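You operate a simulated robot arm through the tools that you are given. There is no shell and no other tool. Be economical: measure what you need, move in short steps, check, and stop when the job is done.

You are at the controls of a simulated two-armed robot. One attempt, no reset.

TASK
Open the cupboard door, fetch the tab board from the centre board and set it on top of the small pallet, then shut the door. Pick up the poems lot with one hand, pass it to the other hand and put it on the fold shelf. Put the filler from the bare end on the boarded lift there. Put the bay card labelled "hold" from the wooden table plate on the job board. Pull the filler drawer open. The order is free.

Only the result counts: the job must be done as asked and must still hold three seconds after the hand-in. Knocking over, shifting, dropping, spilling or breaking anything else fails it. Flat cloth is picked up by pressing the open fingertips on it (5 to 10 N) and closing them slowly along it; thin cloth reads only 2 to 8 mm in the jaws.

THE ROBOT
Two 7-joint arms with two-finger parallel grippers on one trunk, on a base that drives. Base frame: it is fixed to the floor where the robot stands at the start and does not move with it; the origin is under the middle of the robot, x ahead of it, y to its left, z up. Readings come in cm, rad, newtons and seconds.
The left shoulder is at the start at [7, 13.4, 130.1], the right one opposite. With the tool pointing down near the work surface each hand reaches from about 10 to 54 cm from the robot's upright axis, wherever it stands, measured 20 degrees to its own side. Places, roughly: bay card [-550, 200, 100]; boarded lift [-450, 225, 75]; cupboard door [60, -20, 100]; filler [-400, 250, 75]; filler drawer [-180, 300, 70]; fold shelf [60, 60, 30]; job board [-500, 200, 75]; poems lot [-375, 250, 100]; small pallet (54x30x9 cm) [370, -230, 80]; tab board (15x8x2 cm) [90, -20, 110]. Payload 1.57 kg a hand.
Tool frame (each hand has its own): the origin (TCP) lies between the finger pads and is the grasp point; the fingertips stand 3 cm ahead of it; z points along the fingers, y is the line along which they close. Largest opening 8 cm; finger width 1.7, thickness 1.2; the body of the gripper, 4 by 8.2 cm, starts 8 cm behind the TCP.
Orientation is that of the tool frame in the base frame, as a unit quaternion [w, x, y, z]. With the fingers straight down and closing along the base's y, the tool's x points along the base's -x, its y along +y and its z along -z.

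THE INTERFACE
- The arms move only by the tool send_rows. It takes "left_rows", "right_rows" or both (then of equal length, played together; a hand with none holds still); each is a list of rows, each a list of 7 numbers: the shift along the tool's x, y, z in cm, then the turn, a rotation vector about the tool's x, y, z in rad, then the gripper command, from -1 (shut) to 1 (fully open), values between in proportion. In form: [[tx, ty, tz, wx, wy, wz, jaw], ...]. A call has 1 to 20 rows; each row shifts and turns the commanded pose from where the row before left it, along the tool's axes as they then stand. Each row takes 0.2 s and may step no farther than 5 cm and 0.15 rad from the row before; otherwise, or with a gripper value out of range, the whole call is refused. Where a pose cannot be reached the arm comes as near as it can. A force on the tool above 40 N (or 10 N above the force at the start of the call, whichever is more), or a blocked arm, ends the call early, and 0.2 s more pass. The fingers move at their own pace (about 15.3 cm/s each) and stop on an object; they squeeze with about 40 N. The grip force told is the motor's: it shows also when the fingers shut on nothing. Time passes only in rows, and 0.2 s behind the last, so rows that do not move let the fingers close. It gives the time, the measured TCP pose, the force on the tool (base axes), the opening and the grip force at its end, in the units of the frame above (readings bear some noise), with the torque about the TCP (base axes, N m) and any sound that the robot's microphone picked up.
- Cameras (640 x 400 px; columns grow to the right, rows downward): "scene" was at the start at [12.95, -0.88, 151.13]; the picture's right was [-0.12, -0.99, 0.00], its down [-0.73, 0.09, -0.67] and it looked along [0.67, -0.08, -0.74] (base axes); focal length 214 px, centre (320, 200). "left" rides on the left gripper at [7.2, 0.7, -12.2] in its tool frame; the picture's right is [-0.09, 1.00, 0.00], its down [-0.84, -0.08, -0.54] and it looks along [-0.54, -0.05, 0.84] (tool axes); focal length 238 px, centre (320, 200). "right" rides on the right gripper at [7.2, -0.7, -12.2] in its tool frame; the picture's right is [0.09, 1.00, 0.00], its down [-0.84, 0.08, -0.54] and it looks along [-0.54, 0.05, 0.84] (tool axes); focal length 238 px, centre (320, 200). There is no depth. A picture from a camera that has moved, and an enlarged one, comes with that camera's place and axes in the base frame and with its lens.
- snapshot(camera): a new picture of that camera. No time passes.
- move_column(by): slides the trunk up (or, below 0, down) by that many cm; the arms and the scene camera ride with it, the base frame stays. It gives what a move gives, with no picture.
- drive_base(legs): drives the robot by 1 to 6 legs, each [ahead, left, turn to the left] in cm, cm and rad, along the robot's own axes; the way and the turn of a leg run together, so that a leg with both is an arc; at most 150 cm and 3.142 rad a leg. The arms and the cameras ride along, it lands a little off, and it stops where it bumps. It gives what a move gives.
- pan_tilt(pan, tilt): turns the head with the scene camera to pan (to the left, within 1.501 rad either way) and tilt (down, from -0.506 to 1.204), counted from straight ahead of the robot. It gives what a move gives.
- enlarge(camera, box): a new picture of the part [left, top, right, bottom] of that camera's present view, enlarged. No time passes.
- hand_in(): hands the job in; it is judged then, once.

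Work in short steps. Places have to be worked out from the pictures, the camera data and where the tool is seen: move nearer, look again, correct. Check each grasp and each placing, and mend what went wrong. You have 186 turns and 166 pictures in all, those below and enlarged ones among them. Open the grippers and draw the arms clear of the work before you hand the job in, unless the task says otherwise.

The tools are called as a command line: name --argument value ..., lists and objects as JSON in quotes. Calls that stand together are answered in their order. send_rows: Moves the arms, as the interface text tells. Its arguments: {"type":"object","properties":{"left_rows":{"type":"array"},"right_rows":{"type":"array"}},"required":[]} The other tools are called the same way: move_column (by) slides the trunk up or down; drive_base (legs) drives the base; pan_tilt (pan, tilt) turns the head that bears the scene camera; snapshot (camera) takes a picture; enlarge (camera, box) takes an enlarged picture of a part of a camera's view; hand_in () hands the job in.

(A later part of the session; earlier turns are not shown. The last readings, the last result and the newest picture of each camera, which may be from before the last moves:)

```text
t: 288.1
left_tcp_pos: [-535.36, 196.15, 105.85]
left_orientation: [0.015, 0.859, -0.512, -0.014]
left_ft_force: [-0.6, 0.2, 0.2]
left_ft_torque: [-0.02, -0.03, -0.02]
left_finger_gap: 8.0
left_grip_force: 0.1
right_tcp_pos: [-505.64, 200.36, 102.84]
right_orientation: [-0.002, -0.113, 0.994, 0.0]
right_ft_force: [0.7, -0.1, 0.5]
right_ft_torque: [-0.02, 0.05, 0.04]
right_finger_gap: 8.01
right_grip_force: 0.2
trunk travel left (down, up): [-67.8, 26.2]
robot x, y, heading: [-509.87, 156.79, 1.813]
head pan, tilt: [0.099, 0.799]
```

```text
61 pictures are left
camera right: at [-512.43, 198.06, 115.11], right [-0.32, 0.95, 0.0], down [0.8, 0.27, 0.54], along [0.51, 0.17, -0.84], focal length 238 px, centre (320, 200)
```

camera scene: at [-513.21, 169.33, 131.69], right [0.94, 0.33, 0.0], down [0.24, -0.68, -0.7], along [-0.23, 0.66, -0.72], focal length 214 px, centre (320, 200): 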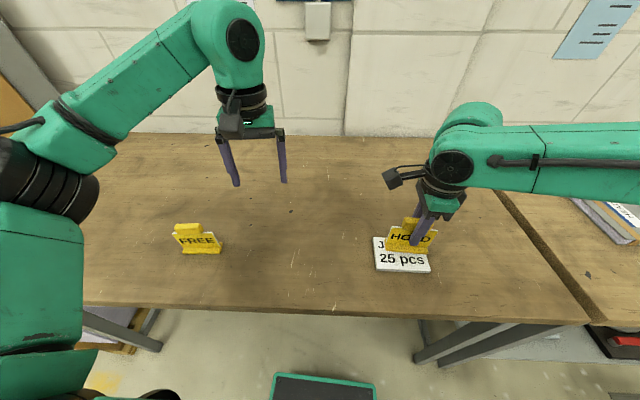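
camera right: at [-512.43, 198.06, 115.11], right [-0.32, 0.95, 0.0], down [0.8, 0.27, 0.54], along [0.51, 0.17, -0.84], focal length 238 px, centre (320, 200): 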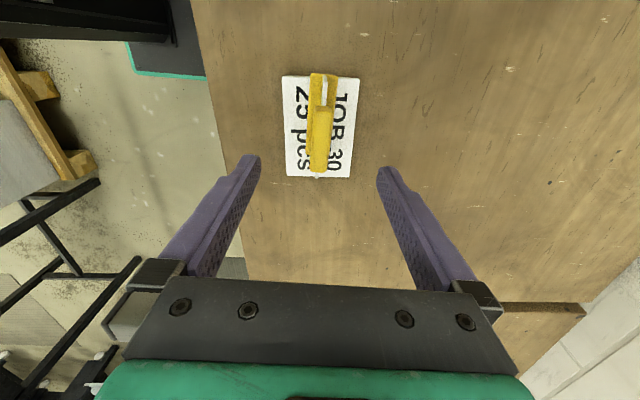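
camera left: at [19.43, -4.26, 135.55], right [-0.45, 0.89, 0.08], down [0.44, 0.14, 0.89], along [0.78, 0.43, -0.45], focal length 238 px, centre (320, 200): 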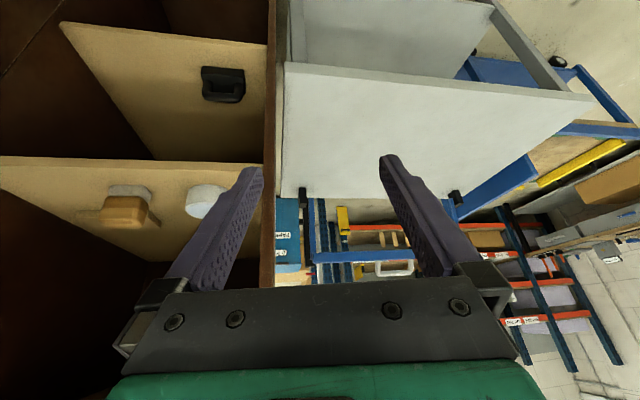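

HOLD stands centred on the job board. Next the filler: I back 6 cm and drive 120 cm right along the bench.

drive_base --legs '[[-6, 0, 0], [0, -118, 0]]'

pan_tilt --pan -0.1 --tilt 0.75

snapshot --camera "scene"

```text
t: 294.8
left_tcp_pos: [-417.5, 219.3, 105.85]
left_orientation: [0.015, 0.86, -0.51, -0.012]
left_ft_force: [-0.1, 0.1, 0.0]
left_ft_torque: [-0.05, -0.03, -0.02]
left_finger_gap: 7.98
left_grip_force: 0.1
right_tcp_pos: [-387.9, 223.55, 102.81]
right_orientation: [-0.001, -0.117, 0.993, 0.0]
right_ft_force: [-0.6, -0.3, 0.7]
right_ft_torque: [-0.01, 0.01, 0.01]
right_finger_gap: 8.0
right_grip_force: 0.0
trunk travel left (down, up): [-67.8, 26.2]
robot x, y, heading: [-391.28, 179.95, 1.818]
head pan, tilt: [0.099, 0.799]
```

```text
t: 295.5
left_tcp_pos: [-417.65, 219.37, 105.85]
left_orientation: [0.015, 0.859, -0.511, -0.013]
left_ft_force: [0.4, -0.3, 0.1]
left_ft_torque: [-0.01, -0.04, -0.03]
left_finger_gap: 8.0
left_grip_force: 0.0
right_tcp_pos: [-387.76, 223.6, 102.87]
right_orientation: [-0.002, -0.117, 0.993, 0.0]
right_ft_force: [0.2, -0.2, 0.8]
right_ft_torque: [0.06, 0.0, 0.01]
right_finger_gap: 8.0
right_grip_force: 0.1
trunk travel left (down, up): [-67.8, 26.2]
robot x, y, heading: [-391.38, 180.26, 1.819]
head pan, tilt: [-0.099, 0.75]
```

```text
60 pictures are left
camera scene: at [-393.82, 193.21, 132.08], right [0.99, 0.15, 0.0], down [0.1, -0.67, -0.73], along [-0.11, 0.72, -0.68], focal length 214 px, centre (320, 200)
```

scene: 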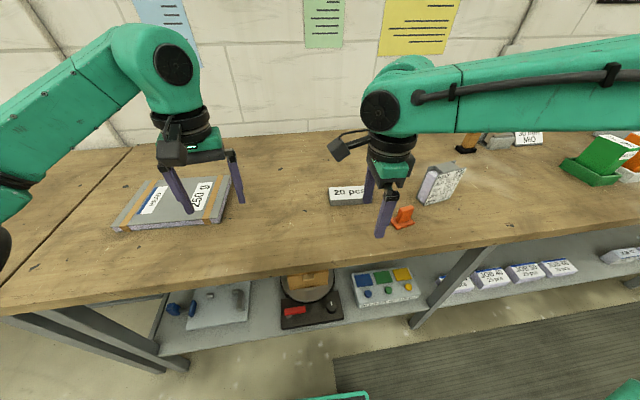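

The filler ("20 pcs" block) is just ahead of the right hand. I look with the right camera.

snapshot --camera "right"

```text
59 pictures are left
camera right: at [-394.59, 221.29, 115.07], right [-0.32, 0.95, 0.0], down [0.8, 0.27, 0.54], along [0.51, 0.17, -0.84], focal length 238 px, centre (320, 200)
```

right: 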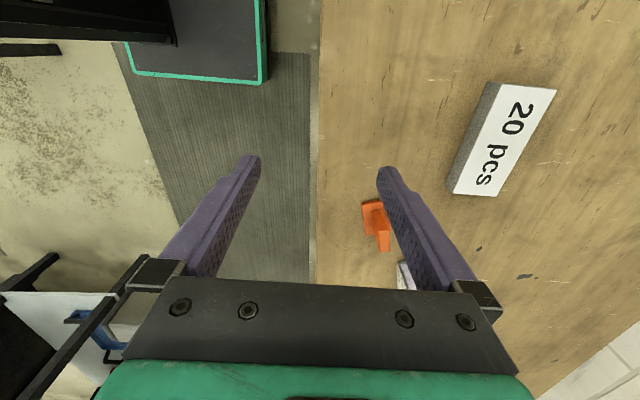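

Filler: 13 × 5.7 cm, centre ≈[−392, 244.7], aligned with the jaws. I drive 8 cm nearer and move over it.

drive_base --legs '[[8, 0, 0]]'

send_rows --right_rows '[[-0.2, 3.4, 1, 0, 0, 0, 1], [-0.2, 3.4, 1, 0, 0, 0, 1], [-0.2, 3.4, 1, 0, 0, 0, 1], [0, 3.2, 1, 0, 0, 0, 1]]'

snapshot --camera "right"

```text
t: 296.6
left_tcp_pos: [-419.42, 227.12, 105.95]
left_orientation: [0.015, 0.859, -0.511, -0.014]
left_ft_force: [0.0, -0.3, -0.1]
left_ft_torque: [-0.04, 0.0, -0.02]
left_finger_gap: 7.99
left_grip_force: 0.1
right_tcp_pos: [-389.72, 231.35, 102.95]
right_orientation: [-0.002, -0.116, 0.993, 0.001]
right_ft_force: [-0.8, -0.2, -0.5]
right_ft_torque: [-0.02, -0.01, 0.0]
right_finger_gap: 7.99
right_grip_force: 0.1
trunk travel left (down, up): [-67.8, 26.2]
robot x, y, heading: [-393.57, 187.62, 1.814]
head pan, tilt: [-0.099, 0.75]
```

```text
t: 297.6
left_tcp_pos: [-419.3, 227.26, 105.73]
left_orientation: [0.015, 0.859, -0.512, -0.012]
left_ft_force: [0.6, -0.7, -0.7]
left_ft_torque: [-0.02, 0.02, 0.01]
left_finger_gap: 8.0
left_grip_force: 0.1
right_tcp_pos: [-390.97, 243.25, 98.76]
right_orientation: [-0.002, -0.116, 0.993, 0.001]
right_ft_force: [0.2, 0.4, -0.3]
right_ft_torque: [-0.01, -0.03, 0.02]
right_finger_gap: 8.02
right_grip_force: 0.0
right hand out of reach, approached as far as the arm can: row 4
trunk travel left (down, up): [-67.8, 26.2]
robot x, y, heading: [-393.19, 188.01, 1.815]
head pan, tilt: [-0.099, 0.75]
```

```text
58 pictures are left
camera right: at [-397.72, 240.99, 111.05], right [-0.32, 0.95, 0.0], down [0.8, 0.27, 0.54], along [0.51, 0.17, -0.84], focal length 238 px, centre (320, 200)
```

right: 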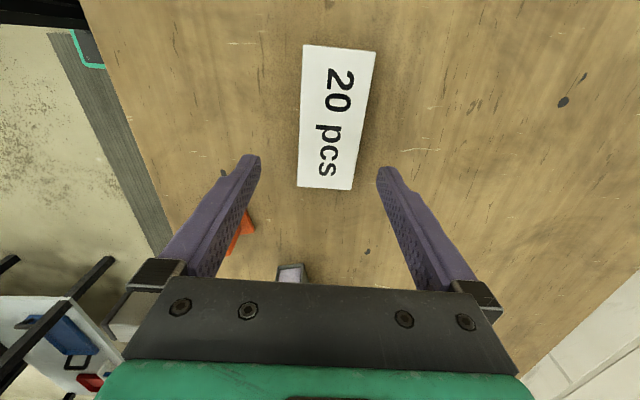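

Reach limit again; filler centre is +1.8 (x), +1.2 (y) from the TCP. I drive 3 cm ahead and read.

drive_base --legs '[[3, 0, 0]]'

send_rows --right_rows '[[1, 0, 0, 0, 0, 0, 1]]'

snapshot --camera "right"

```text
t: 298.4
left_tcp_pos: [-420.08, 229.7, 106.06]
left_orientation: [0.013, 0.859, -0.512, -0.014]
left_ft_force: [0.2, -0.1, -0.4]
left_ft_torque: [0.05, 0.01, 0.0]
left_finger_gap: 7.98
left_grip_force: 0.0
right_tcp_pos: [-391.87, 245.89, 99.1]
right_orientation: [-0.004, -0.116, 0.993, 0.003]
right_ft_force: [-0.3, 0.3, 0.9]
right_ft_torque: [0.04, 0.0, -0.02]
right_finger_gap: 8.0
right_grip_force: 0.0
trunk travel left (down, up): [-67.8, 26.2]
robot x, y, heading: [-394.41, 190.81, 1.814]
head pan, tilt: [-0.099, 0.75]
```

```text
t: 298.8
left_tcp_pos: [-420.17, 229.99, 105.99]
left_orientation: [0.014, 0.86, -0.51, -0.013]
left_ft_force: [-0.9, 0.1, -0.1]
left_ft_torque: [0.02, 0.0, 0.02]
left_finger_gap: 8.0
left_grip_force: 0.1
right_tcp_pos: [-392.46, 245.44, 98.83]
right_orientation: [-0.003, -0.116, 0.993, 0.004]
right_ft_force: [-0.5, -0.5, -0.4]
right_ft_torque: [0.0, 0.01, -0.01]
right_finger_gap: 7.99
right_grip_force: 0.0
right hand out of reach, approached as far as the arm can: row 1
trunk travel left (down, up): [-67.8, 26.2]
robot x, y, heading: [-394.41, 190.77, 1.814]
head pan, tilt: [-0.099, 0.75]
```

```text
57 pictures are left
camera right: at [-399.15, 243.15, 111.15], right [-0.32, 0.95, 0.01], down [0.8, 0.27, 0.54], along [0.51, 0.18, -0.84], focal length 238 px, centre (320, 200)
```

right: 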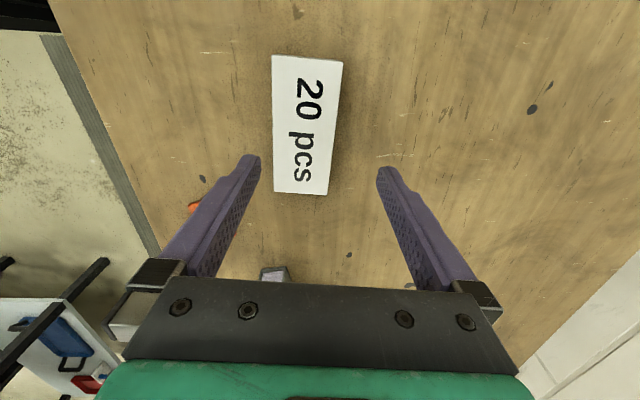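

I correct y by −1.4 and lower part way, checking the reading.

send_rows --right_rows '[[0, -1.4, 1, 0, 0, 0, 1], [0, 0, 2, 0, 0, 0, 1]]'

snapshot --camera "right"

```text
t: 299.4
left_tcp_pos: [-420.13, 230.14, 105.9]
left_orientation: [0.015, 0.859, -0.511, -0.013]
left_ft_force: [0.3, 1.1, -0.7]
left_ft_torque: [0.0, 0.01, 0.02]
left_finger_gap: 8.02
left_grip_force: 0.0
right_tcp_pos: [-392.14, 244.3, 95.94]
right_orientation: [-0.003, -0.115, 0.993, 0.001]
right_ft_force: [-0.4, 0.4, 0.3]
right_ft_torque: [0.01, -0.02, -0.04]
right_finger_gap: 8.0
right_grip_force: 0.1
trunk travel left (down, up): [-67.8, 26.2]
robot x, y, heading: [-394.22, 191.07, 1.817]
head pan, tilt: [-0.099, 0.75]
```

```text
56 pictures are left
camera right: at [-398.86, 241.95, 108.15], right [-0.32, 0.95, 0.0], down [0.8, 0.27, 0.54], along [0.51, 0.17, -0.84], focal length 238 px, centre (320, 200)
```

right: 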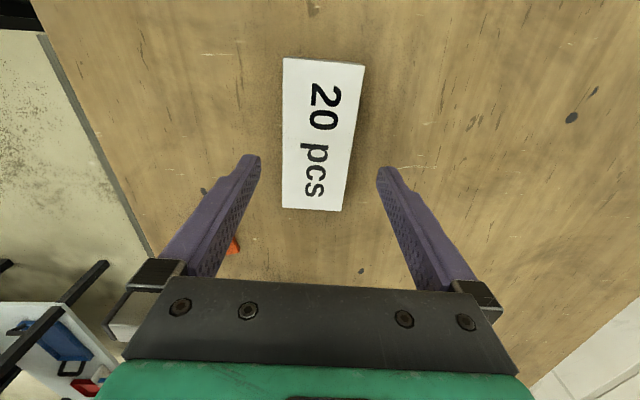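

Centred. I lower 5.8 cm and close.

send_rows --right_rows '[[0, 0, 2.5, 0, 0, 0, 1], [0, 0, 2.5, 0, 0, 0, 1], [0, 0, 0.8, 0, 0, 0, 1], [0, 0, 0, 0, 0, 0, 0.3], [0, 0, 0, 0, 0, 0, -0.5], [0, 0, 0, 0, 0, 0, -1], [0, 0, 0, 0, 0, 0, -1]]'

```text
t: 301.0
left_tcp_pos: [-420.12, 230.08, 105.92]
left_orientation: [0.015, 0.86, -0.511, -0.013]
left_ft_force: [-0.2, 0.2, -0.5]
left_ft_torque: [0.0, 0.0, 0.05]
left_finger_gap: 7.99
left_grip_force: 0.1
right_tcp_pos: [-392.24, 244.28, 89.96]
right_orientation: [-0.003, -0.116, 0.993, -0.001]
right_ft_force: [-0.4, 0.4, -1.1]
right_ft_torque: [-0.02, 0.04, 0.01]
right_finger_gap: 5.86
right_grip_force: 40.1
trunk travel left (down, up): [-67.8, 26.2]
robot x, y, heading: [-393.75, 190.78, 1.817]
head pan, tilt: [-0.099, 0.75]
```

Gripped (5.86 cm). I lift 8 cm and drive 52 cm left to the boarded lift.

send_rows --right_rows '[[0, 0, -2, 0, 0, 0, -1], [0, 0, -3, 0, 0, 0, -1], [0, 0, -3, 0, 0, 0, -1]]'

drive_base --legs '[[0, 51, 0]]'

snapshot --camera "scene"

snapshot --camera "right"

```text
t: 301.8
left_tcp_pos: [-420.28, 229.94, 105.91]
left_orientation: [0.014, 0.859, -0.511, -0.013]
left_ft_force: [0.3, -0.5, -0.2]
left_ft_torque: [0.0, 0.0, -0.01]
left_finger_gap: 7.98
left_grip_force: 0.0
right_tcp_pos: [-392.06, 244.38, 98.14]
right_orientation: [-0.003, -0.116, 0.993, 0.001]
right_ft_force: [1.0, -0.3, -0.9]
right_ft_torque: [-0.02, 0.0, 0.0]
right_finger_gap: 5.87
right_grip_force: 40.4
trunk travel left (down, up): [-67.8, 26.2]
robot x, y, heading: [-393.92, 190.66, 1.816]
head pan, tilt: [-0.099, 0.75]
```

```text
t: 304.8
left_tcp_pos: [-469.22, 217.81, 105.77]
left_orientation: [0.014, 0.86, -0.51, -0.014]
left_ft_force: [0.2, -0.6, -0.1]
left_ft_torque: [0.05, -0.02, -0.02]
left_finger_gap: 8.02
left_grip_force: 0.1
right_tcp_pos: [-440.96, 232.06, 98.03]
right_orientation: [-0.003, -0.116, 0.993, 0.001]
right_ft_force: [0.9, 1.0, -0.4]
right_ft_torque: [0.0, 0.03, 0.02]
right_finger_gap: 5.9
right_grip_force: 39.6
trunk travel left (down, up): [-67.8, 26.2]
robot x, y, heading: [-443.03, 178.78, 1.819]
head pan, tilt: [-0.099, 0.75]
```

```text
55 pictures are left
camera scene: at [-445.42, 191.7, 132.08], right [0.99, 0.15, 0.0], down [0.1, -0.68, -0.73], along [-0.11, 0.72, -0.68], focal length 214 px, centre (320, 200)
```

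scene: 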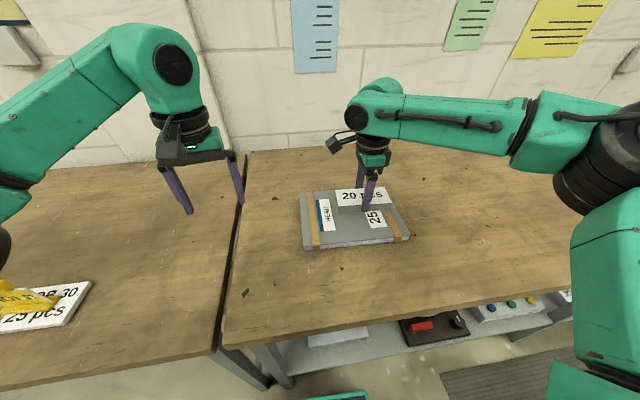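

```text
54 pictures are left
camera right: at [-447.7, 229.82, 110.25], right [-0.32, 0.95, 0.0], down [0.8, 0.27, 0.54], along [0.51, 0.17, -0.84], focal length 238 px, centre (320, 200)
```

right: 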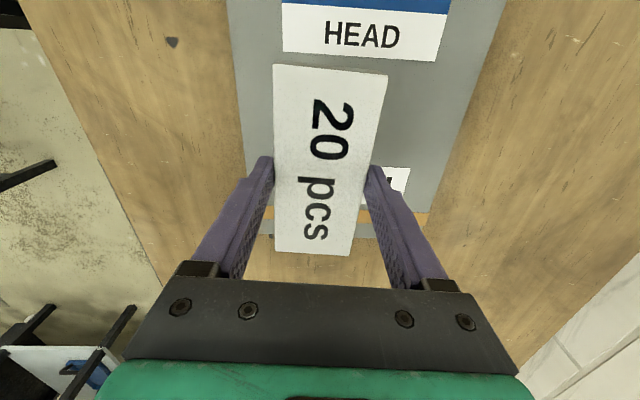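

The filler is over the middle of the lift. I lower until contact.

send_rows --right_rows '[[0, 0, 1.5, 0, 0, 0, -1], [0, 0, 1.5, 0, 0, 0, -1], [0, 0, 0.5, 0, 0, 0, -1]]'

send_rows --right_rows '[[0, 0, 0.4, 0, 0, 0, -1], [0, 0, 0.4, 0, 0, 0, -1], [0, 0, 0.4, 0, 0, 0, -1]]'

```text
t: 305.6
left_tcp_pos: [-469.21, 217.63, 105.86]
left_orientation: [0.014, 0.86, -0.51, -0.013]
left_ft_force: [0.2, 0.5, 0.5]
left_ft_torque: [0.01, -0.02, -0.03]
left_finger_gap: 7.99
left_grip_force: 0.0
right_tcp_pos: [-441.03, 232.1, 94.5]
right_orientation: [-0.003, -0.116, 0.993, 0.002]
right_ft_force: [-0.3, -0.3, -0.4]
right_ft_torque: [0.0, -0.01, -0.01]
right_finger_gap: 5.88
right_grip_force: 40.4
trunk travel left (down, up): [-67.8, 26.2]
robot x, y, heading: [-443.15, 178.58, 1.812]
head pan, tilt: [-0.099, 0.75]
```

```text
t: 306.4
left_tcp_pos: [-469.18, 217.87, 105.89]
left_orientation: [0.015, 0.86, -0.51, -0.013]
left_ft_force: [0.2, 0.2, -0.4]
left_ft_torque: [-0.02, -0.02, 0.02]
left_finger_gap: 7.98
left_grip_force: 0.2
right_tcp_pos: [-441.09, 232.01, 93.19]
right_orientation: [-0.003, -0.118, 0.993, 0.0]
right_ft_force: [-0.1, 0.6, 0.3]
right_ft_torque: [-0.01, -0.04, 0.0]
right_finger_gap: 5.89
right_grip_force: 40.2
trunk travel left (down, up): [-67.8, 26.2]
robot x, y, heading: [-442.88, 178.43, 1.815]
head pan, tilt: [-0.099, 0.75]
```

send_rows --right_rows '[[0, 0, 0.4, 0, 0, 0, -1], [0, 0, 0.4, 0, 0, 0, -1], [0, 0, 0.4, 0, 0, 0, -1]]'

```text
t: 307.2
left_tcp_pos: [-469.19, 217.58, 105.89]
left_orientation: [0.014, 0.86, -0.51, -0.014]
left_ft_force: [0.0, -0.4, 0.7]
left_ft_torque: [-0.01, 0.0, 0.03]
left_finger_gap: 7.99
left_grip_force: 0.1
right_tcp_pos: [-440.95, 232.15, 92.39]
right_orientation: [-0.003, -0.117, 0.993, 0.005]
right_ft_force: [2.2, 1.9, 17.6]
right_ft_torque: [-0.45, -0.26, 0.15]
right_finger_gap: 5.88
right_grip_force: 40.0
trunk travel left (down, up): [-67.8, 26.2]
robot x, y, heading: [-443.08, 178.15, 1.813]
head pan, tilt: [-0.099, 0.75]
```

Contact (17.6 N). Ease up, release, lift and check.

send_rows --right_rows '[[0, 0, -0.3, 0, 0, 0, -1], [0, 0, 0, 0, 0, 0, 0], [0, 0, 0, 0, 0, 0, 1], [0, 0, 0, 0, 0, 0, 1], [0, 0, -3, 0, 0, 0, 1], [0, 0, -4, 0, 0, 0, 1], [0, 0, -3, 0, 0, 0, 1]]'

snapshot --camera "right"

```text
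t: 308.8
left_tcp_pos: [-469.22, 217.74, 105.77]
left_orientation: [0.013, 0.86, -0.51, -0.013]
left_ft_force: [0.8, -0.4, 0.4]
left_ft_torque: [0.0, -0.01, -0.03]
left_finger_gap: 7.98
left_grip_force: 0.0
right_tcp_pos: [-440.87, 232.02, 102.36]
right_orientation: [-0.003, -0.116, 0.993, 0.0]
right_ft_force: [0.4, -0.7, -0.3]
right_ft_torque: [0.0, -0.01, -0.03]
right_finger_gap: 8.05
right_grip_force: 0.0
trunk travel left (down, up): [-67.8, 26.2]
robot x, y, heading: [-442.81, 178.54, 1.814]
head pan, tilt: [-0.099, 0.75]
```

```text
53 pictures are left
camera right: at [-447.61, 229.78, 114.68], right [-0.32, 0.95, 0.0], down [0.8, 0.27, 0.54], along [0.51, 0.17, -0.84], focal length 238 px, centre (320, 200)
```

right: 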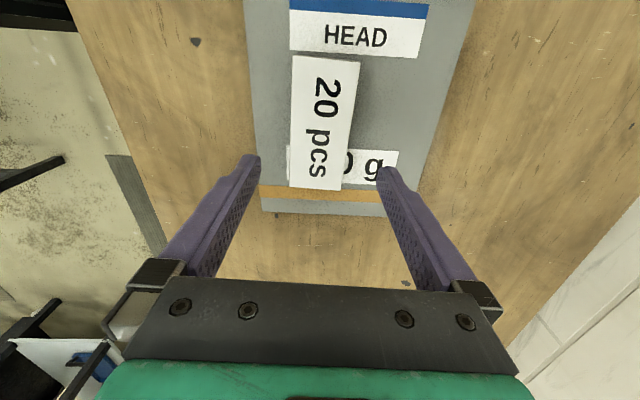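

Filler rests on the lift. Now the poems lot: I raise the right hand 5 cm and drive 62 cm right for a close look.

send_rows --right_rows '[[0, 0, -3, 0, 0, 0, 1], [0, -3, -2, 0, 0, 0, 1]]'

drive_base --legs '[[0, -62, 0]]'

snapshot --camera "right"

enlarge --camera "scene" --box '[300, 130, 500, 255]'

```text
t: 309.4
left_tcp_pos: [-469.09, 217.54, 105.94]
left_orientation: [0.014, 0.86, -0.51, -0.014]
left_ft_force: [-0.1, 0.0, 0.6]
left_ft_torque: [0.04, 0.02, -0.02]
left_finger_gap: 8.0
left_grip_force: 0.1
right_tcp_pos: [-440.08, 228.97, 107.66]
right_orientation: [-0.002, -0.117, 0.993, 0.002]
right_ft_force: [0.5, -0.4, 0.9]
right_ft_torque: [0.07, 0.0, 0.0]
right_finger_gap: 8.01
right_grip_force: 0.0
trunk travel left (down, up): [-67.8, 26.2]
robot x, y, heading: [-442.81, 178.72, 1.82]
head pan, tilt: [-0.099, 0.75]
```

```text
t: 312.8
left_tcp_pos: [-410.52, 232.6, 105.8]
left_orientation: [0.015, 0.861, -0.508, -0.013]
left_ft_force: [0.8, -0.3, 0.5]
left_ft_torque: [0.01, -0.01, -0.01]
left_finger_gap: 7.99
left_grip_force: 0.1
right_tcp_pos: [-381.48, 244.17, 107.5]
right_orientation: [-0.003, -0.119, 0.993, 0.002]
right_ft_force: [0.4, -0.2, 0.6]
right_ft_torque: [-0.01, -0.03, -0.04]
right_finger_gap: 8.02
right_grip_force: 0.0
trunk travel left (down, up): [-67.8, 26.2]
robot x, y, heading: [-384.02, 193.33, 1.821]
head pan, tilt: [-0.099, 0.75]
```

```text
52 pictures are left
camera right: at [-388.29, 241.83, 119.74], right [-0.33, 0.95, 0.0], down [0.8, 0.27, 0.54], along [0.51, 0.18, -0.84], focal length 238 px, centre (320, 200)
```

right: 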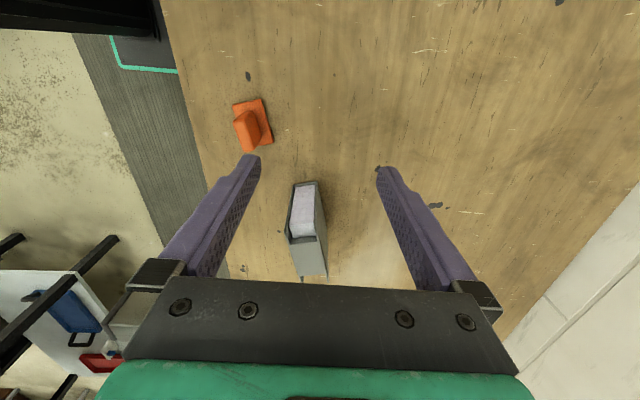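

```text
3.20 times, centred on (400, 192) of scene
camera zoom: at [-386.64, 206.62, 132.08], right [0.99, 0.15, 0.0], down [0.1, -0.67, -0.73], along [-0.11, 0.72, -0.68], focal length 686 px, centre (64, 224)
```

zoom: 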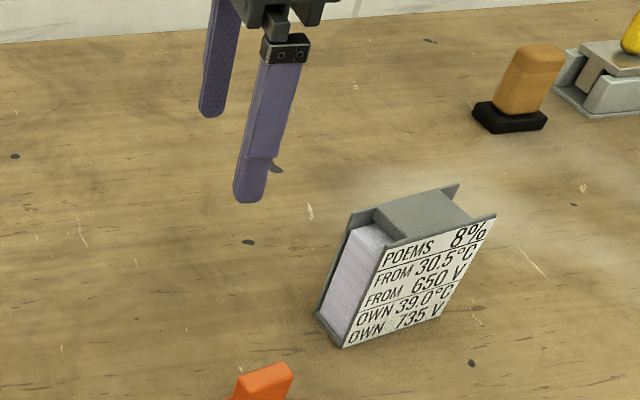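

The poems lot is a small standing book, ~3 cm thick in depth. I drive 16 cm right to put the right hand over it.

drive_base --legs '[[0, -15, 0]]'

snapshot --camera "right"

snapshot --camera "scene"

```text
t: 314.2
left_tcp_pos: [-395.87, 236.28, 105.84]
left_orientation: [0.014, 0.862, -0.507, -0.012]
left_ft_force: [-0.1, 0.0, -0.8]
left_ft_torque: [0.0, -0.02, -0.04]
left_finger_gap: 8.0
left_grip_force: 0.0
right_tcp_pos: [-367.01, 247.82, 107.44]
right_orientation: [-0.002, -0.12, 0.993, 0.001]
right_ft_force: [-0.5, 0.9, 0.5]
right_ft_torque: [-0.01, 0.0, -0.01]
right_finger_gap: 8.02
right_grip_force: 0.1
trunk travel left (down, up): [-67.8, 26.2]
robot x, y, heading: [-369.37, 197.44, 1.82]
head pan, tilt: [-0.099, 0.75]
```

```text
50 pictures are left
camera right: at [-373.65, 245.6, 119.74], right [-0.33, 0.94, 0.0], down [0.8, 0.27, 0.54], along [0.51, 0.18, -0.84], focal length 238 px, centre (320, 200)
```

right: 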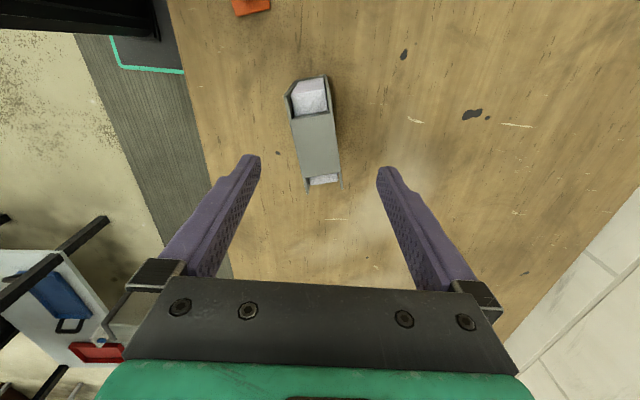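

```text
49 pictures are left
camera scene: at [-371.95, 210.4, 132.08], right [0.99, 0.15, 0.0], down [0.11, -0.67, -0.73], along [-0.11, 0.72, -0.68], focal length 214 px, centre (320, 200)
```

scene: 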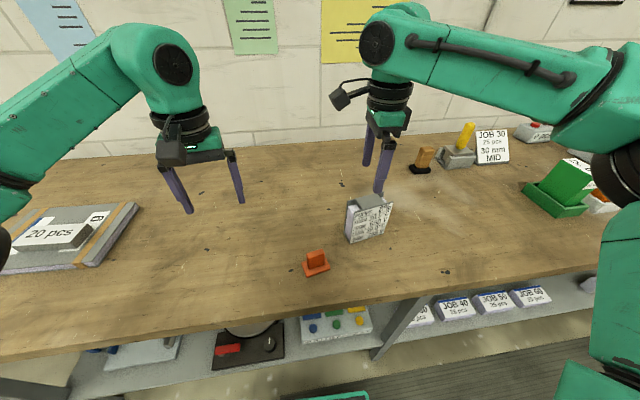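

The book is centred beneath, rotated ~0.2 rad relative to the jaws. I align, shift toward its right part (leaving its left end free for the other hand), and descend half way to check.

send_rows --right_rows '[[0, 0, 0, 0, 0, -0.1, 1], [0, 0, 0, 0, 0, -0.1, 1], [-1.2, -0.25, 2, 0, 0, 0, 1], [-1.2, -0.25, 2, 0, 0, 0, 1], [0, 0, 2, 0, 0, 0, 1]]'

snapshot --camera "right"

```text
t: 315.4
left_tcp_pos: [-395.68, 236.5, 105.87]
left_orientation: [0.014, 0.861, -0.508, -0.013]
left_ft_force: [-0.1, 0.0, 0.5]
left_ft_torque: [-0.03, -0.02, -0.01]
left_finger_gap: 8.0
left_grip_force: 0.1
right_tcp_pos: [-364.31, 248.64, 101.65]
right_orientation: [-0.002, -0.219, 0.976, 0.001]
right_ft_force: [0.1, -0.9, -0.1]
right_ft_torque: [0.01, -0.05, -0.03]
right_finger_gap: 8.02
right_grip_force: 0.1
trunk travel left (down, up): [-67.8, 26.2]
robot x, y, heading: [-369.22, 197.41, 1.827]
head pan, tilt: [-0.099, 0.75]
```

```text
48 pictures are left
camera right: at [-370.39, 244.97, 113.78], right [-0.51, 0.86, 0.0], down [0.73, 0.43, 0.54], along [0.46, 0.28, -0.84], focal length 238 px, centre (320, 200)
```

right: 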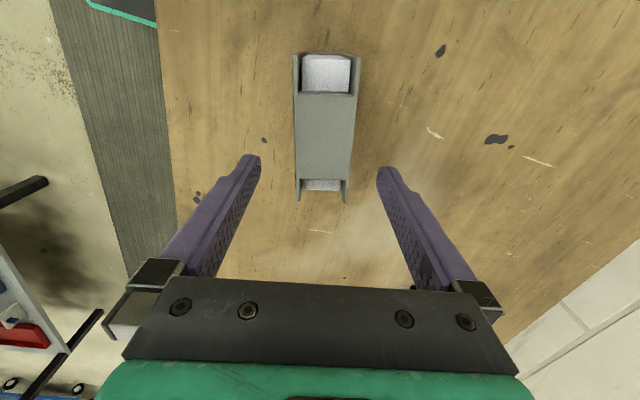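

Aligned well. I shift +0.4 cm in y, descend to TCP z≈92 and close.

send_rows --right_rows '[[0, 0.4, 2.5, 0, 0, 0, 1], [0, 0, 2.5, 0, 0, 0, 1], [0, 0, 2.5, 0, 0, 0, 1], [0, 0, 2, 0, 0, 0, 1], [0, 0, 0, 0, 0, 0, 0.3], [0, 0, 0, 0, 0, 0, -0.3], [0, 0, 0, 0, 0, 0, -1], [0, 0, 0, 0, 0, 0, -1], [0, 0, 0, 0, 0, 0, -1]]'

```text
t: 317.4
left_tcp_pos: [-395.74, 236.47, 105.88]
left_orientation: [0.015, 0.861, -0.508, -0.012]
left_ft_force: [-0.3, -0.1, 0.4]
left_ft_torque: [0.01, 0.01, -0.01]
left_finger_gap: 8.01
left_grip_force: 0.0
right_tcp_pos: [-364.76, 249.05, 91.95]
right_orientation: [-0.002, -0.219, 0.976, 0.001]
right_ft_force: [1.0, 0.0, 0.0]
right_ft_torque: [0.03, -0.06, 0.0]
right_finger_gap: 3.97
right_grip_force: 40.2
trunk travel left (down, up): [-67.8, 26.2]
robot x, y, heading: [-369.71, 197.71, 1.826]
head pan, tilt: [-0.099, 0.75]
```

Gripped (3.97 cm). I lift 14 cm and back away 25 cm.

send_rows --right_rows '[[0, 0, -2, 0, 0, 0, -1], [0, 0, -4, 0, 0, 0, -1], [0, 0, -4, 0, 0, 0, -1], [0, 0, -4, 0, 0, 0, -1]]'

drive_base --legs '[[-25, 0, 0]]'

send_rows --left_rows '[[0, 3, -4, 0, 0, -0.15, 1], [0, 3, -4, 0, 0, -0.15, 1], [0, 2, -2, 0, 0, -0.15, 1], [0, 0, 0, 0, 0, -0.15, 1], [0, 0, 0, 0, 0, -0.15, 1], [0, 0, 0, 0, 0, -0.15, 1], [0, 0, 0, 0, 0, -0.15, 1], [0, 0, 0, 0, 0, -0.15, 1], [0, 0, 0, 0, 0, -0.15, 1], [0, 0, 0, 0, 0, -0.15, 1]]'

snapshot --camera "scene"

```text
t: 318.4
left_tcp_pos: [-395.75, 236.38, 105.96]
left_orientation: [0.015, 0.861, -0.507, -0.013]
left_ft_force: [-0.5, 0.0, -0.5]
left_ft_torque: [-0.03, -0.01, -0.01]
left_finger_gap: 8.01
left_grip_force: 0.2
right_tcp_pos: [-364.49, 248.99, 106.04]
right_orientation: [-0.002, -0.219, 0.976, 0.001]
right_ft_force: [-0.9, -0.8, -1.9]
right_ft_torque: [-0.01, -0.02, -0.06]
right_finger_gap: 3.96
right_grip_force: 40.2
trunk travel left (down, up): [-67.8, 26.2]
robot x, y, heading: [-369.43, 197.4, 1.824]
head pan, tilt: [-0.099, 0.75]
```

```text
t: 320.2
left_tcp_pos: [-389.43, 212.77, 105.81]
left_orientation: [0.015, 0.861, -0.508, -0.013]
left_ft_force: [0.1, -0.8, 0.8]
left_ft_torque: [0.03, -0.02, 0.01]
left_finger_gap: 7.98
left_grip_force: 0.1
right_tcp_pos: [-358.27, 225.38, 105.91]
right_orientation: [-0.003, -0.218, 0.976, 0.0]
right_ft_force: [-0.7, 0.5, -3.1]
right_ft_torque: [0.0, -0.01, 0.02]
right_finger_gap: 3.99
right_grip_force: 39.9
trunk travel left (down, up): [-67.8, 26.2]
robot x, y, heading: [-363.0, 173.56, 1.823]
head pan, tilt: [-0.099, 0.75]
```

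```text
t: 322.4
left_tcp_pos: [-395.51, 208.16, 116.11]
left_orientation: [0.001, 0.976, 0.215, -0.02]
left_ft_force: [0.1, -0.5, -0.5]
left_ft_torque: [0.01, -0.03, -0.01]
left_finger_gap: 7.99
left_grip_force: 0.1
right_tcp_pos: [-358.13, 225.17, 106.01]
right_orientation: [-0.002, -0.217, 0.976, 0.001]
right_ft_force: [-0.2, -0.2, -1.7]
right_ft_torque: [0.04, -0.03, 0.0]
right_finger_gap: 3.98
right_grip_force: 40.3
trunk travel left (down, up): [-67.8, 26.2]
robot x, y, heading: [-363.1, 173.65, 1.817]
head pan, tilt: [-0.099, 0.75]
```

```text
47 pictures are left
camera scene: at [-365.63, 186.7, 132.07], right [0.99, 0.15, 0.0], down [0.1, -0.67, -0.73], along [-0.11, 0.72, -0.68], focal length 214 px, centre (320, 200)
```

scene: 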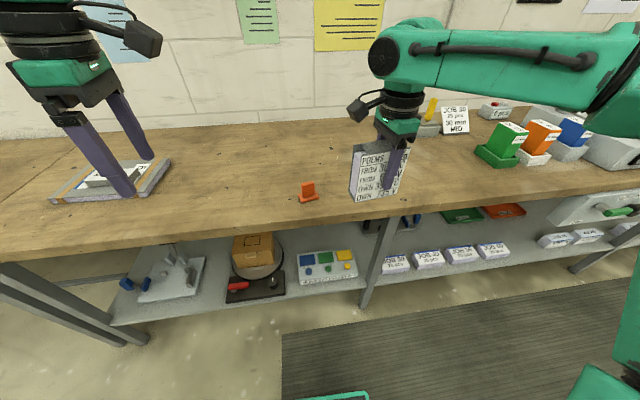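

Right holds the book; left is turned to be parallel to it. Now I pitch the left hand so its fingers point to the right, toward the book's left end.

send_rows --left_rows '[[0, 0, 0, 0, 0.15, 0, 1], [0, 0, 0, 0, 0.15, 0, 1], [0, 0, 0, 0, 0.15, 0, 1], [0, 0, 0, 0, 0.15, 0, 1], [0, 0, 0, 0, 0.15, 0, 1], [0, 0, 0, 0, 0.15, 0, 1], [0, 0, 0, 0, 0.15, 0, 1], [0, 0, 0, 0, 0.15, 0, 1], [0, 0, 0, 0, 0.15, 0, 1]]'

snapshot --camera "scene"

snapshot --camera "left"

```text
t: 324.4
left_tcp_pos: [-395.6, 208.13, 116.24]
left_orientation: [-0.134, 0.774, 0.169, 0.595]
left_ft_force: [1.1, -0.2, 0.2]
left_ft_torque: [0.02, -0.03, -0.01]
left_finger_gap: 8.02
left_grip_force: 0.1
right_tcp_pos: [-358.3, 225.23, 106.02]
right_orientation: [-0.001, -0.218, 0.976, 0.002]
right_ft_force: [0.2, -0.5, -2.0]
right_ft_torque: [0.01, -0.04, -0.01]
right_finger_gap: 3.95
right_grip_force: 39.9
trunk travel left (down, up): [-67.8, 26.2]
robot x, y, heading: [-363.34, 173.49, 1.816]
head pan, tilt: [-0.099, 0.75]
```

```text
46 pictures are left
camera scene: at [-365.67, 186.63, 132.09], right [0.99, 0.15, 0.0], down [0.1, -0.67, -0.73], along [-0.11, 0.72, -0.68], focal length 214 px, centre (320, 200)
```

scene: 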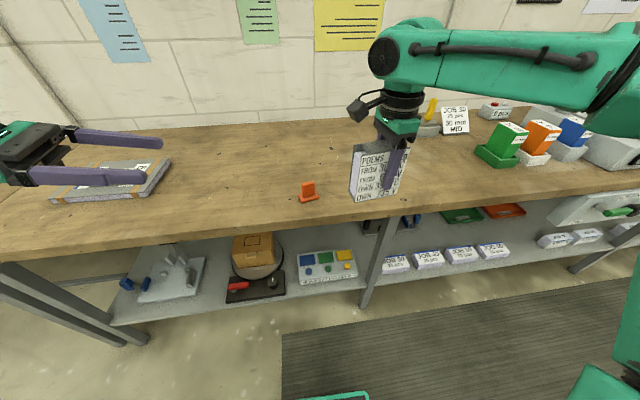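

```text
45 pictures are left
camera left: at [-404.33, 203.2, 126.28], right [0.4, -0.91, -0.1], down [-0.7, -0.24, -0.67], along [0.59, 0.33, -0.74], focal length 238 px, centre (320, 200)
```

left: 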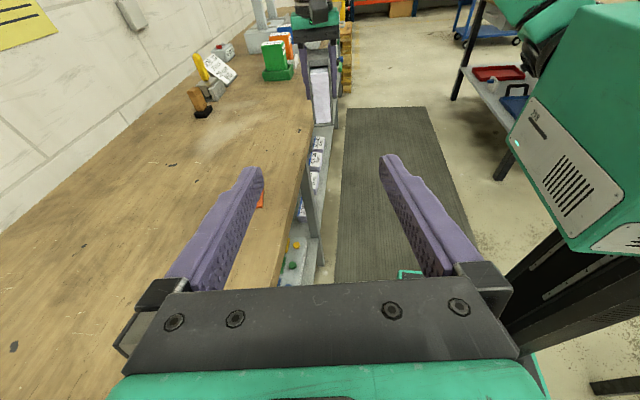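

The left hand is nearly in line with the book. I advance it to ~10 cm before its grasp point and look.

send_rows --left_rows '[[-0.28, 0.05, 4.5, 0, 0, 0, 1], [-0.28, 0.05, 4.5, 0, 0, 0, 1], [-0.28, 0.05, 4.5, 0, 0, 0, 1], [-0.28, 0.05, 4.5, 0, 0, 0, 1], [-0.28, 0.05, 4.5, 0, 0, 0, 1], [-0.28, 0.05, 4.5, 0, 0, 0, 1]]'

snapshot --camera "left"

snapshot --camera "scene"

```text
t: 325.8
left_tcp_pos: [-371.97, 218.75, 107.51]
left_orientation: [-0.132, 0.775, 0.169, 0.594]
left_ft_force: [0.5, -0.3, -0.5]
left_ft_torque: [-0.01, 0.0, 0.02]
left_finger_gap: 8.03
left_grip_force: 0.1
right_tcp_pos: [-358.1, 225.35, 105.98]
right_orientation: [-0.004, -0.218, 0.976, 0.0]
right_ft_force: [0.0, -0.3, -1.8]
right_ft_torque: [0.01, -0.03, 0.0]
right_finger_gap: 3.98
right_grip_force: 40.0
trunk travel left (down, up): [-67.8, 26.2]
robot x, y, heading: [-362.99, 173.61, 1.825]
head pan, tilt: [-0.099, 0.75]
```

```text
44 pictures are left
camera left: at [-380.72, 214.03, 117.48], right [0.4, -0.91, -0.09], down [-0.71, -0.24, -0.67], along [0.59, 0.33, -0.74], focal length 238 px, centre (320, 200)
```

left: 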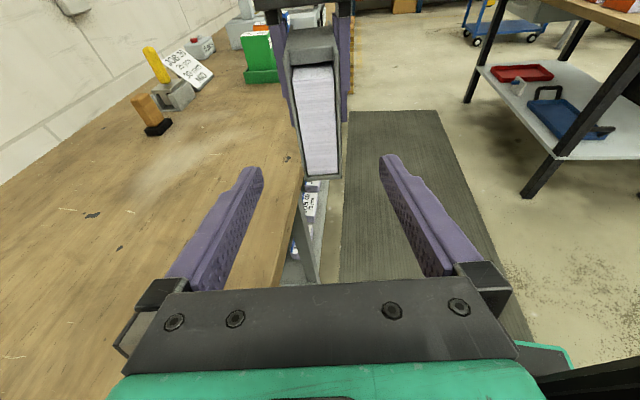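

```text
43 pictures are left
camera scene: at [-365.5, 186.8, 132.07], right [0.99, 0.15, 0.0], down [0.1, -0.68, -0.73], along [-0.11, 0.72, -0.68], focal length 214 px, centre (320, 200)
```

scene: 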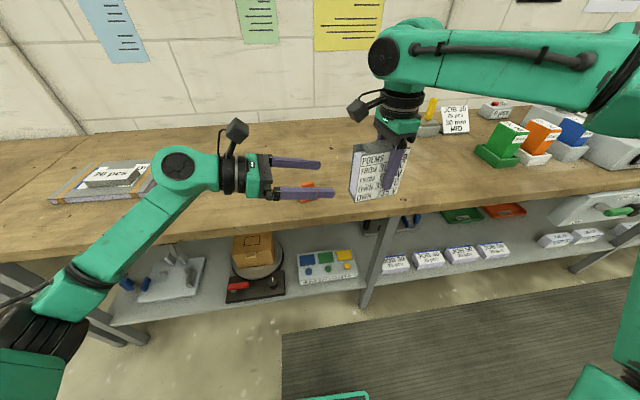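

Well aligned. I raise slightly, advance 9.5 cm and close the left gripper on the book's left end.

send_rows --left_rows '[[0.5, 0, 3, 0, 0, 0, 1], [0, 0, 3, 0, 0, 0, 1], [0, 0, 2, 0, 0, 0, 1], [0, 0, 1.3, 0, 0, 0, 1]]'

snapshot --camera "left"

```text
t: 326.8
left_tcp_pos: [-363.75, 222.52, 105.69]
left_orientation: [-0.132, 0.776, 0.168, 0.594]
left_ft_force: [-0.3, 0.1, 0.4]
left_ft_torque: [0.0, -0.01, 0.0]
left_finger_gap: 8.01
left_grip_force: 0.1
right_tcp_pos: [-358.09, 225.23, 105.98]
right_orientation: [-0.002, -0.217, 0.976, 0.001]
right_ft_force: [0.5, -1.1, -2.6]
right_ft_torque: [-0.01, -0.01, 0.0]
right_finger_gap: 3.95
right_grip_force: 40.5
trunk travel left (down, up): [-67.8, 26.2]
robot x, y, heading: [-363.2, 173.52, 1.825]
head pan, tilt: [-0.099, 0.75]
```

```text
42 pictures are left
camera left: at [-372.42, 217.76, 115.68], right [0.4, -0.91, -0.09], down [-0.71, -0.24, -0.67], along [0.59, 0.33, -0.74], focal length 238 px, centre (320, 200)
```

left: 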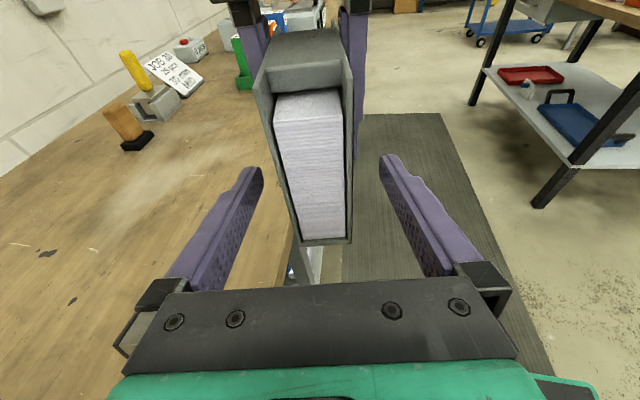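

The book's end lies between the left fingers. I close the left gripper.

send_rows --left_rows '[[0, -0.3, 0.7, 0, 0, 0, 1], [0, 0, 0, 0, 0, 0, 0.2], [0, 0, 0, 0, 0, 0, -0.3], [0, 0, 0, 0, 0, 0, -1], [0, 0, 0, 0, 0, 0, -1], [0, 0, 0, 0, 0, 0, -1]]'

snapshot --camera "scene"

```text
t: 328.2
left_tcp_pos: [-363.32, 223.05, 105.49]
left_orientation: [-0.132, 0.775, 0.168, 0.595]
left_ft_force: [2.8, -9.2, -0.2]
left_ft_torque: [0.02, 0.06, 0.18]
left_finger_gap: 3.97
left_grip_force: 40.1
right_tcp_pos: [-358.27, 225.25, 106.01]
right_orientation: [-0.002, -0.217, 0.976, 0.003]
right_ft_force: [-3.0, 10.0, -3.0]
right_ft_torque: [0.01, -0.12, -0.7]
right_finger_gap: 3.97
right_grip_force: 39.8
trunk travel left (down, up): [-67.8, 26.2]
robot x, y, heading: [-363.44, 173.63, 1.821]
head pan, tilt: [-0.099, 0.75]
```

```text
41 pictures are left
camera scene: at [-365.63, 186.69, 132.08], right [0.99, 0.15, 0.0], down [0.1, -0.67, -0.73], along [-0.11, 0.72, -0.68], focal length 214 px, centre (320, 200)
```

scene: 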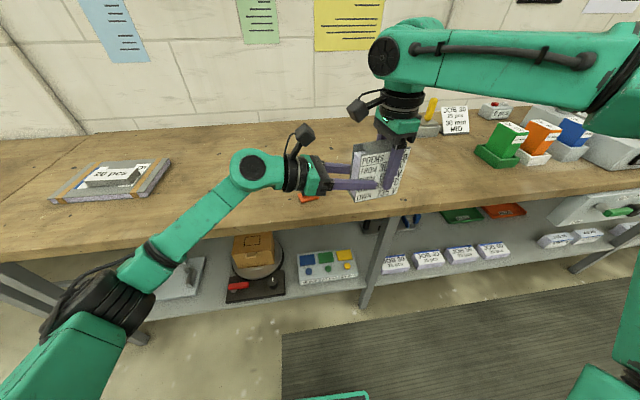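

Both grip it. I release the right hand and raise it away.

send_rows --right_rows '[[0, 0, 0, 0, 0, 0, 0], [0, 0, 0, 0, 0, 0, 1], [0, 0, 0, 0, 0, 0, 1], [0, 0, -3, 0, 0, 0, 1], [0, 0, -4, 0, 0, 0, 1], [0, 0, -4, 0, 0, 0, 1], [-4, 0, 0, 0, 0, 0, 1], [-4, 0, 0, 0, 0, 0, 1]]'

snapshot --camera "left"

```text
t: 330.0
left_tcp_pos: [-363.29, 223.12, 105.37]
left_orientation: [-0.132, 0.775, 0.168, 0.595]
left_ft_force: [-0.4, 1.0, -0.5]
left_ft_torque: [-0.05, 0.11, 0.0]
left_finger_gap: 3.96
left_grip_force: 40.3
right_tcp_pos: [-350.2, 228.17, 116.28]
right_orientation: [-0.003, -0.217, 0.976, 0.0]
right_ft_force: [0.3, 0.4, 0.5]
right_ft_torque: [0.01, 0.0, -0.02]
right_finger_gap: 7.98
right_grip_force: 0.0
right hand out of reach, approached as far as the arm can: row 6
trunk travel left (down, up): [-67.8, 26.2]
robot x, y, heading: [-363.16, 174.04, 1.819]
head pan, tilt: [-0.099, 0.75]
```

```text
40 pictures are left
camera left: at [-372.0, 218.29, 115.47], right [0.4, -0.91, -0.09], down [-0.71, -0.24, -0.67], along [0.59, 0.33, -0.74], focal length 238 px, centre (320, 200)
```

left: 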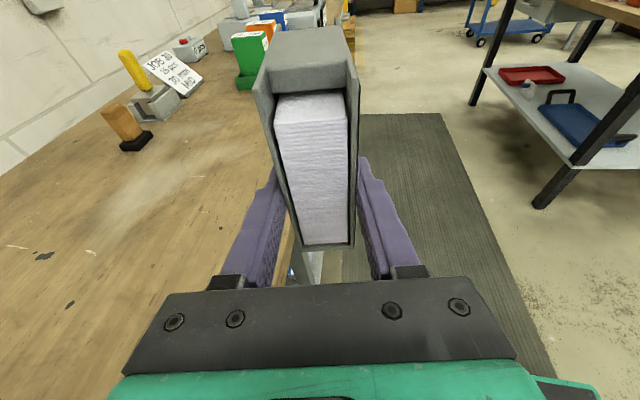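

Handover done: the left hand holds the lot alone. I move the right hand away and back to its neutral orientation, then return the left hand to vertical.

send_rows --right_rows '[[-4, -2, 0, 0, 0, 0, 1], [-4, -2, 0, 0, 0, -0.15, 1], [-2, -2, 0, 0, 0, -0.15, 1], [0, 0, 0, 0, 0, -0.15, 1], [0, 0, 0, 0, 0, -0.15, 1], [0, 0, 0, 0, 0, -0.15, 1], [0, 0, 0, 0, 0, -0.15, 1], [0, 0, 0, 0, 0, -0.15, 1], [0, 0, 0, 0, 0, -0.15, 1], [0, 0, 0, 0, 0, -0.15, 1]]'

send_rows --left_rows '[[0, 0, -4, 0, 0, 0, -1], [0, 0, -4, 0, 0, 0, -1], [0, 0, 0, 0, -0.15, 0, -1], [0, 0, 0, 0, -0.15, 0, -1], [0, 0, 0, 0, -0.15, 0, -1], [0, 0, 0, 0, -0.15, 0, -1], [0, 0, 0, 0, -0.15, 0, -1], [0, 0, 0, 0, -0.15, 0, -1], [0, 0, 0, 0, -0.15, 0, -1], [0, 0, 0, 0, -0.15, 0, -1], [0, 0, 0, 0, -0.15, 0, -1]]'

snapshot --camera "scene"

```text
t: 332.2
left_tcp_pos: [-363.42, 223.01, 105.4]
left_orientation: [-0.133, 0.774, 0.169, 0.595]
left_ft_force: [-0.2, 0.3, -0.4]
left_ft_torque: [-0.07, 0.09, 0.0]
left_finger_gap: 3.97
left_grip_force: 39.9
right_tcp_pos: [-338.48, 227.31, 116.31]
right_orientation: [0.002, 0.78, -0.625, -0.003]
right_ft_force: [0.7, -0.4, -0.9]
right_ft_torque: [0.01, 0.01, 0.0]
right_finger_gap: 8.03
right_grip_force: 0.0
trunk travel left (down, up): [-67.8, 26.2]
robot x, y, heading: [-363.5, 173.49, 1.821]
head pan, tilt: [-0.099, 0.75]
```

```text
t: 334.6
left_tcp_pos: [-370.34, 219.73, 107.54]
left_orientation: [0.003, 0.976, 0.215, -0.022]
left_ft_force: [-0.2, 0.2, -2.6]
left_ft_torque: [0.0, 0.03, 0.0]
left_finger_gap: 3.97
left_grip_force: 40.1
right_tcp_pos: [-338.31, 227.23, 116.25]
right_orientation: [0.003, 0.779, -0.627, -0.003]
right_ft_force: [0.8, 0.1, -1.0]
right_ft_torque: [0.04, 0.0, -0.02]
right_finger_gap: 8.0
right_grip_force: 0.0
trunk travel left (down, up): [-67.8, 26.2]
robot x, y, heading: [-363.2, 173.63, 1.821]
head pan, tilt: [-0.099, 0.75]
```

```text
39 pictures are left
camera scene: at [-365.44, 186.71, 132.08], right [0.99, 0.15, 0.0], down [0.1, -0.67, -0.73], along [-0.11, 0.72, -0.68], focal length 214 px, centre (320, 200)
```

scene: 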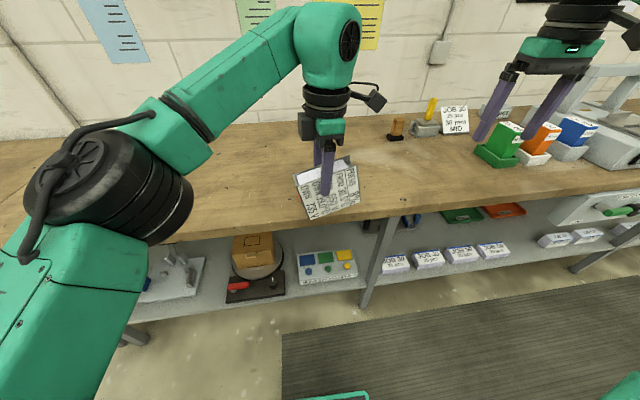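

The lot hangs securely in the left hand. I raise the column 20 cm, turn to face back along the corridor and drive out.

move_column --by 22

drive_base --legs '[[-4, 0, 0], [0, 0, -1.557], [141, 0, 0], [138, 0, 0]]'

```text
t: 336.9
left_tcp_pos: [-370.31, 219.78, 129.48]
left_orientation: [0.002, 0.976, 0.215, -0.02]
left_ft_force: [0.3, -0.4, -2.6]
left_ft_torque: [-0.02, 0.0, 0.04]
left_finger_gap: 3.96
left_grip_force: 39.8
right_tcp_pos: [-338.65, 227.36, 138.27]
right_orientation: [0.002, 0.779, -0.627, -0.003]
right_ft_force: [0.4, -0.7, 0.3]
right_ft_torque: [-0.02, -0.01, -0.01]
right_finger_gap: 7.97
right_grip_force: 0.0
trunk travel left (down, up): [-89.8, 4.2]
robot x, y, heading: [-363.04, 173.29, 1.817]
head pan, tilt: [-0.099, 0.75]
```

```text
t: 354.8
left_tcp_pos: [-45.12, 252.49, 129.52]
left_orientation: [-0.012, 0.847, -0.532, -0.015]
left_ft_force: [0.4, -0.1, -2.7]
left_ft_torque: [0.04, 0.01, 0.04]
left_finger_gap: 3.96
left_grip_force: 39.2
right_tcp_pos: [-37.12, 220.68, 138.46]
right_orientation: [0.002, -0.117, 0.993, 0.002]
right_ft_force: [0.5, -0.2, 0.3]
right_ft_torque: [-0.01, 0.0, -0.03]
right_finger_gap: 7.99
right_grip_force: 0.0
trunk travel left (down, up): [-89.8, 4.2]
robot x, y, heading: [-91.22, 244.49, 0.268]
head pan, tilt: [-0.099, 0.75]
```

In place at the corridor's end. I sidestep toward the grey table (210 cm), then look.

drive_base --legs '[[4, -110, 0], [0, -105, 0]]'

pan_tilt --pan 0.1 --tilt 0.7

snapshot --camera "scene"

```text
t: 365.4
left_tcp_pos: [14.04, 44.91, 129.53]
left_orientation: [-0.012, 0.843, -0.537, -0.016]
left_ft_force: [0.5, 0.6, -3.3]
left_ft_torque: [-0.01, 0.0, 0.0]
left_finger_gap: 4.0
left_grip_force: 39.8
right_tcp_pos: [21.63, 13.1, 138.41]
right_orientation: [0.001, -0.11, 0.994, 0.002]
right_ft_force: [-0.5, 0.5, -0.1]
right_ft_torque: [-0.01, 0.01, -0.01]
right_finger_gap: 8.01
right_grip_force: 0.1
trunk travel left (down, up): [-89.8, 4.2]
robot x, y, heading: [-32.13, 37.59, 0.255]
head pan, tilt: [-0.099, 0.75]
```

```text
t: 366.2
left_tcp_pos: [14.06, 44.87, 129.44]
left_orientation: [-0.012, 0.843, -0.537, -0.016]
left_ft_force: [-0.2, 0.1, -2.5]
left_ft_torque: [0.02, 0.03, -0.03]
left_finger_gap: 3.98
left_grip_force: 40.2
right_tcp_pos: [21.59, 12.94, 138.28]
right_orientation: [0.0, -0.11, 0.994, 0.003]
right_ft_force: [0.9, -0.5, 0.4]
right_ft_torque: [0.02, 0.02, 0.04]
right_finger_gap: 7.98
right_grip_force: 0.1
trunk travel left (down, up): [-89.8, 4.2]
robot x, y, heading: [-31.96, 37.68, 0.254]
head pan, tilt: [0.099, 0.7]
```

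```text
38 pictures are left
camera scene: at [-19.18, 41.72, 154.5], right [0.34, -0.94, 0.0], down [-0.61, -0.22, -0.76], along [0.72, 0.26, -0.64], focal length 214 px, centre (320, 200)
```

scene: 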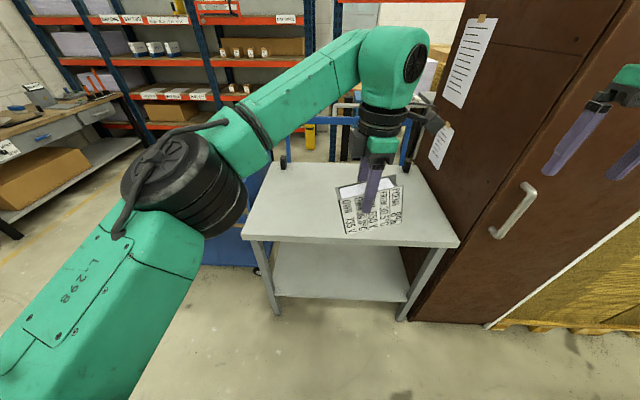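

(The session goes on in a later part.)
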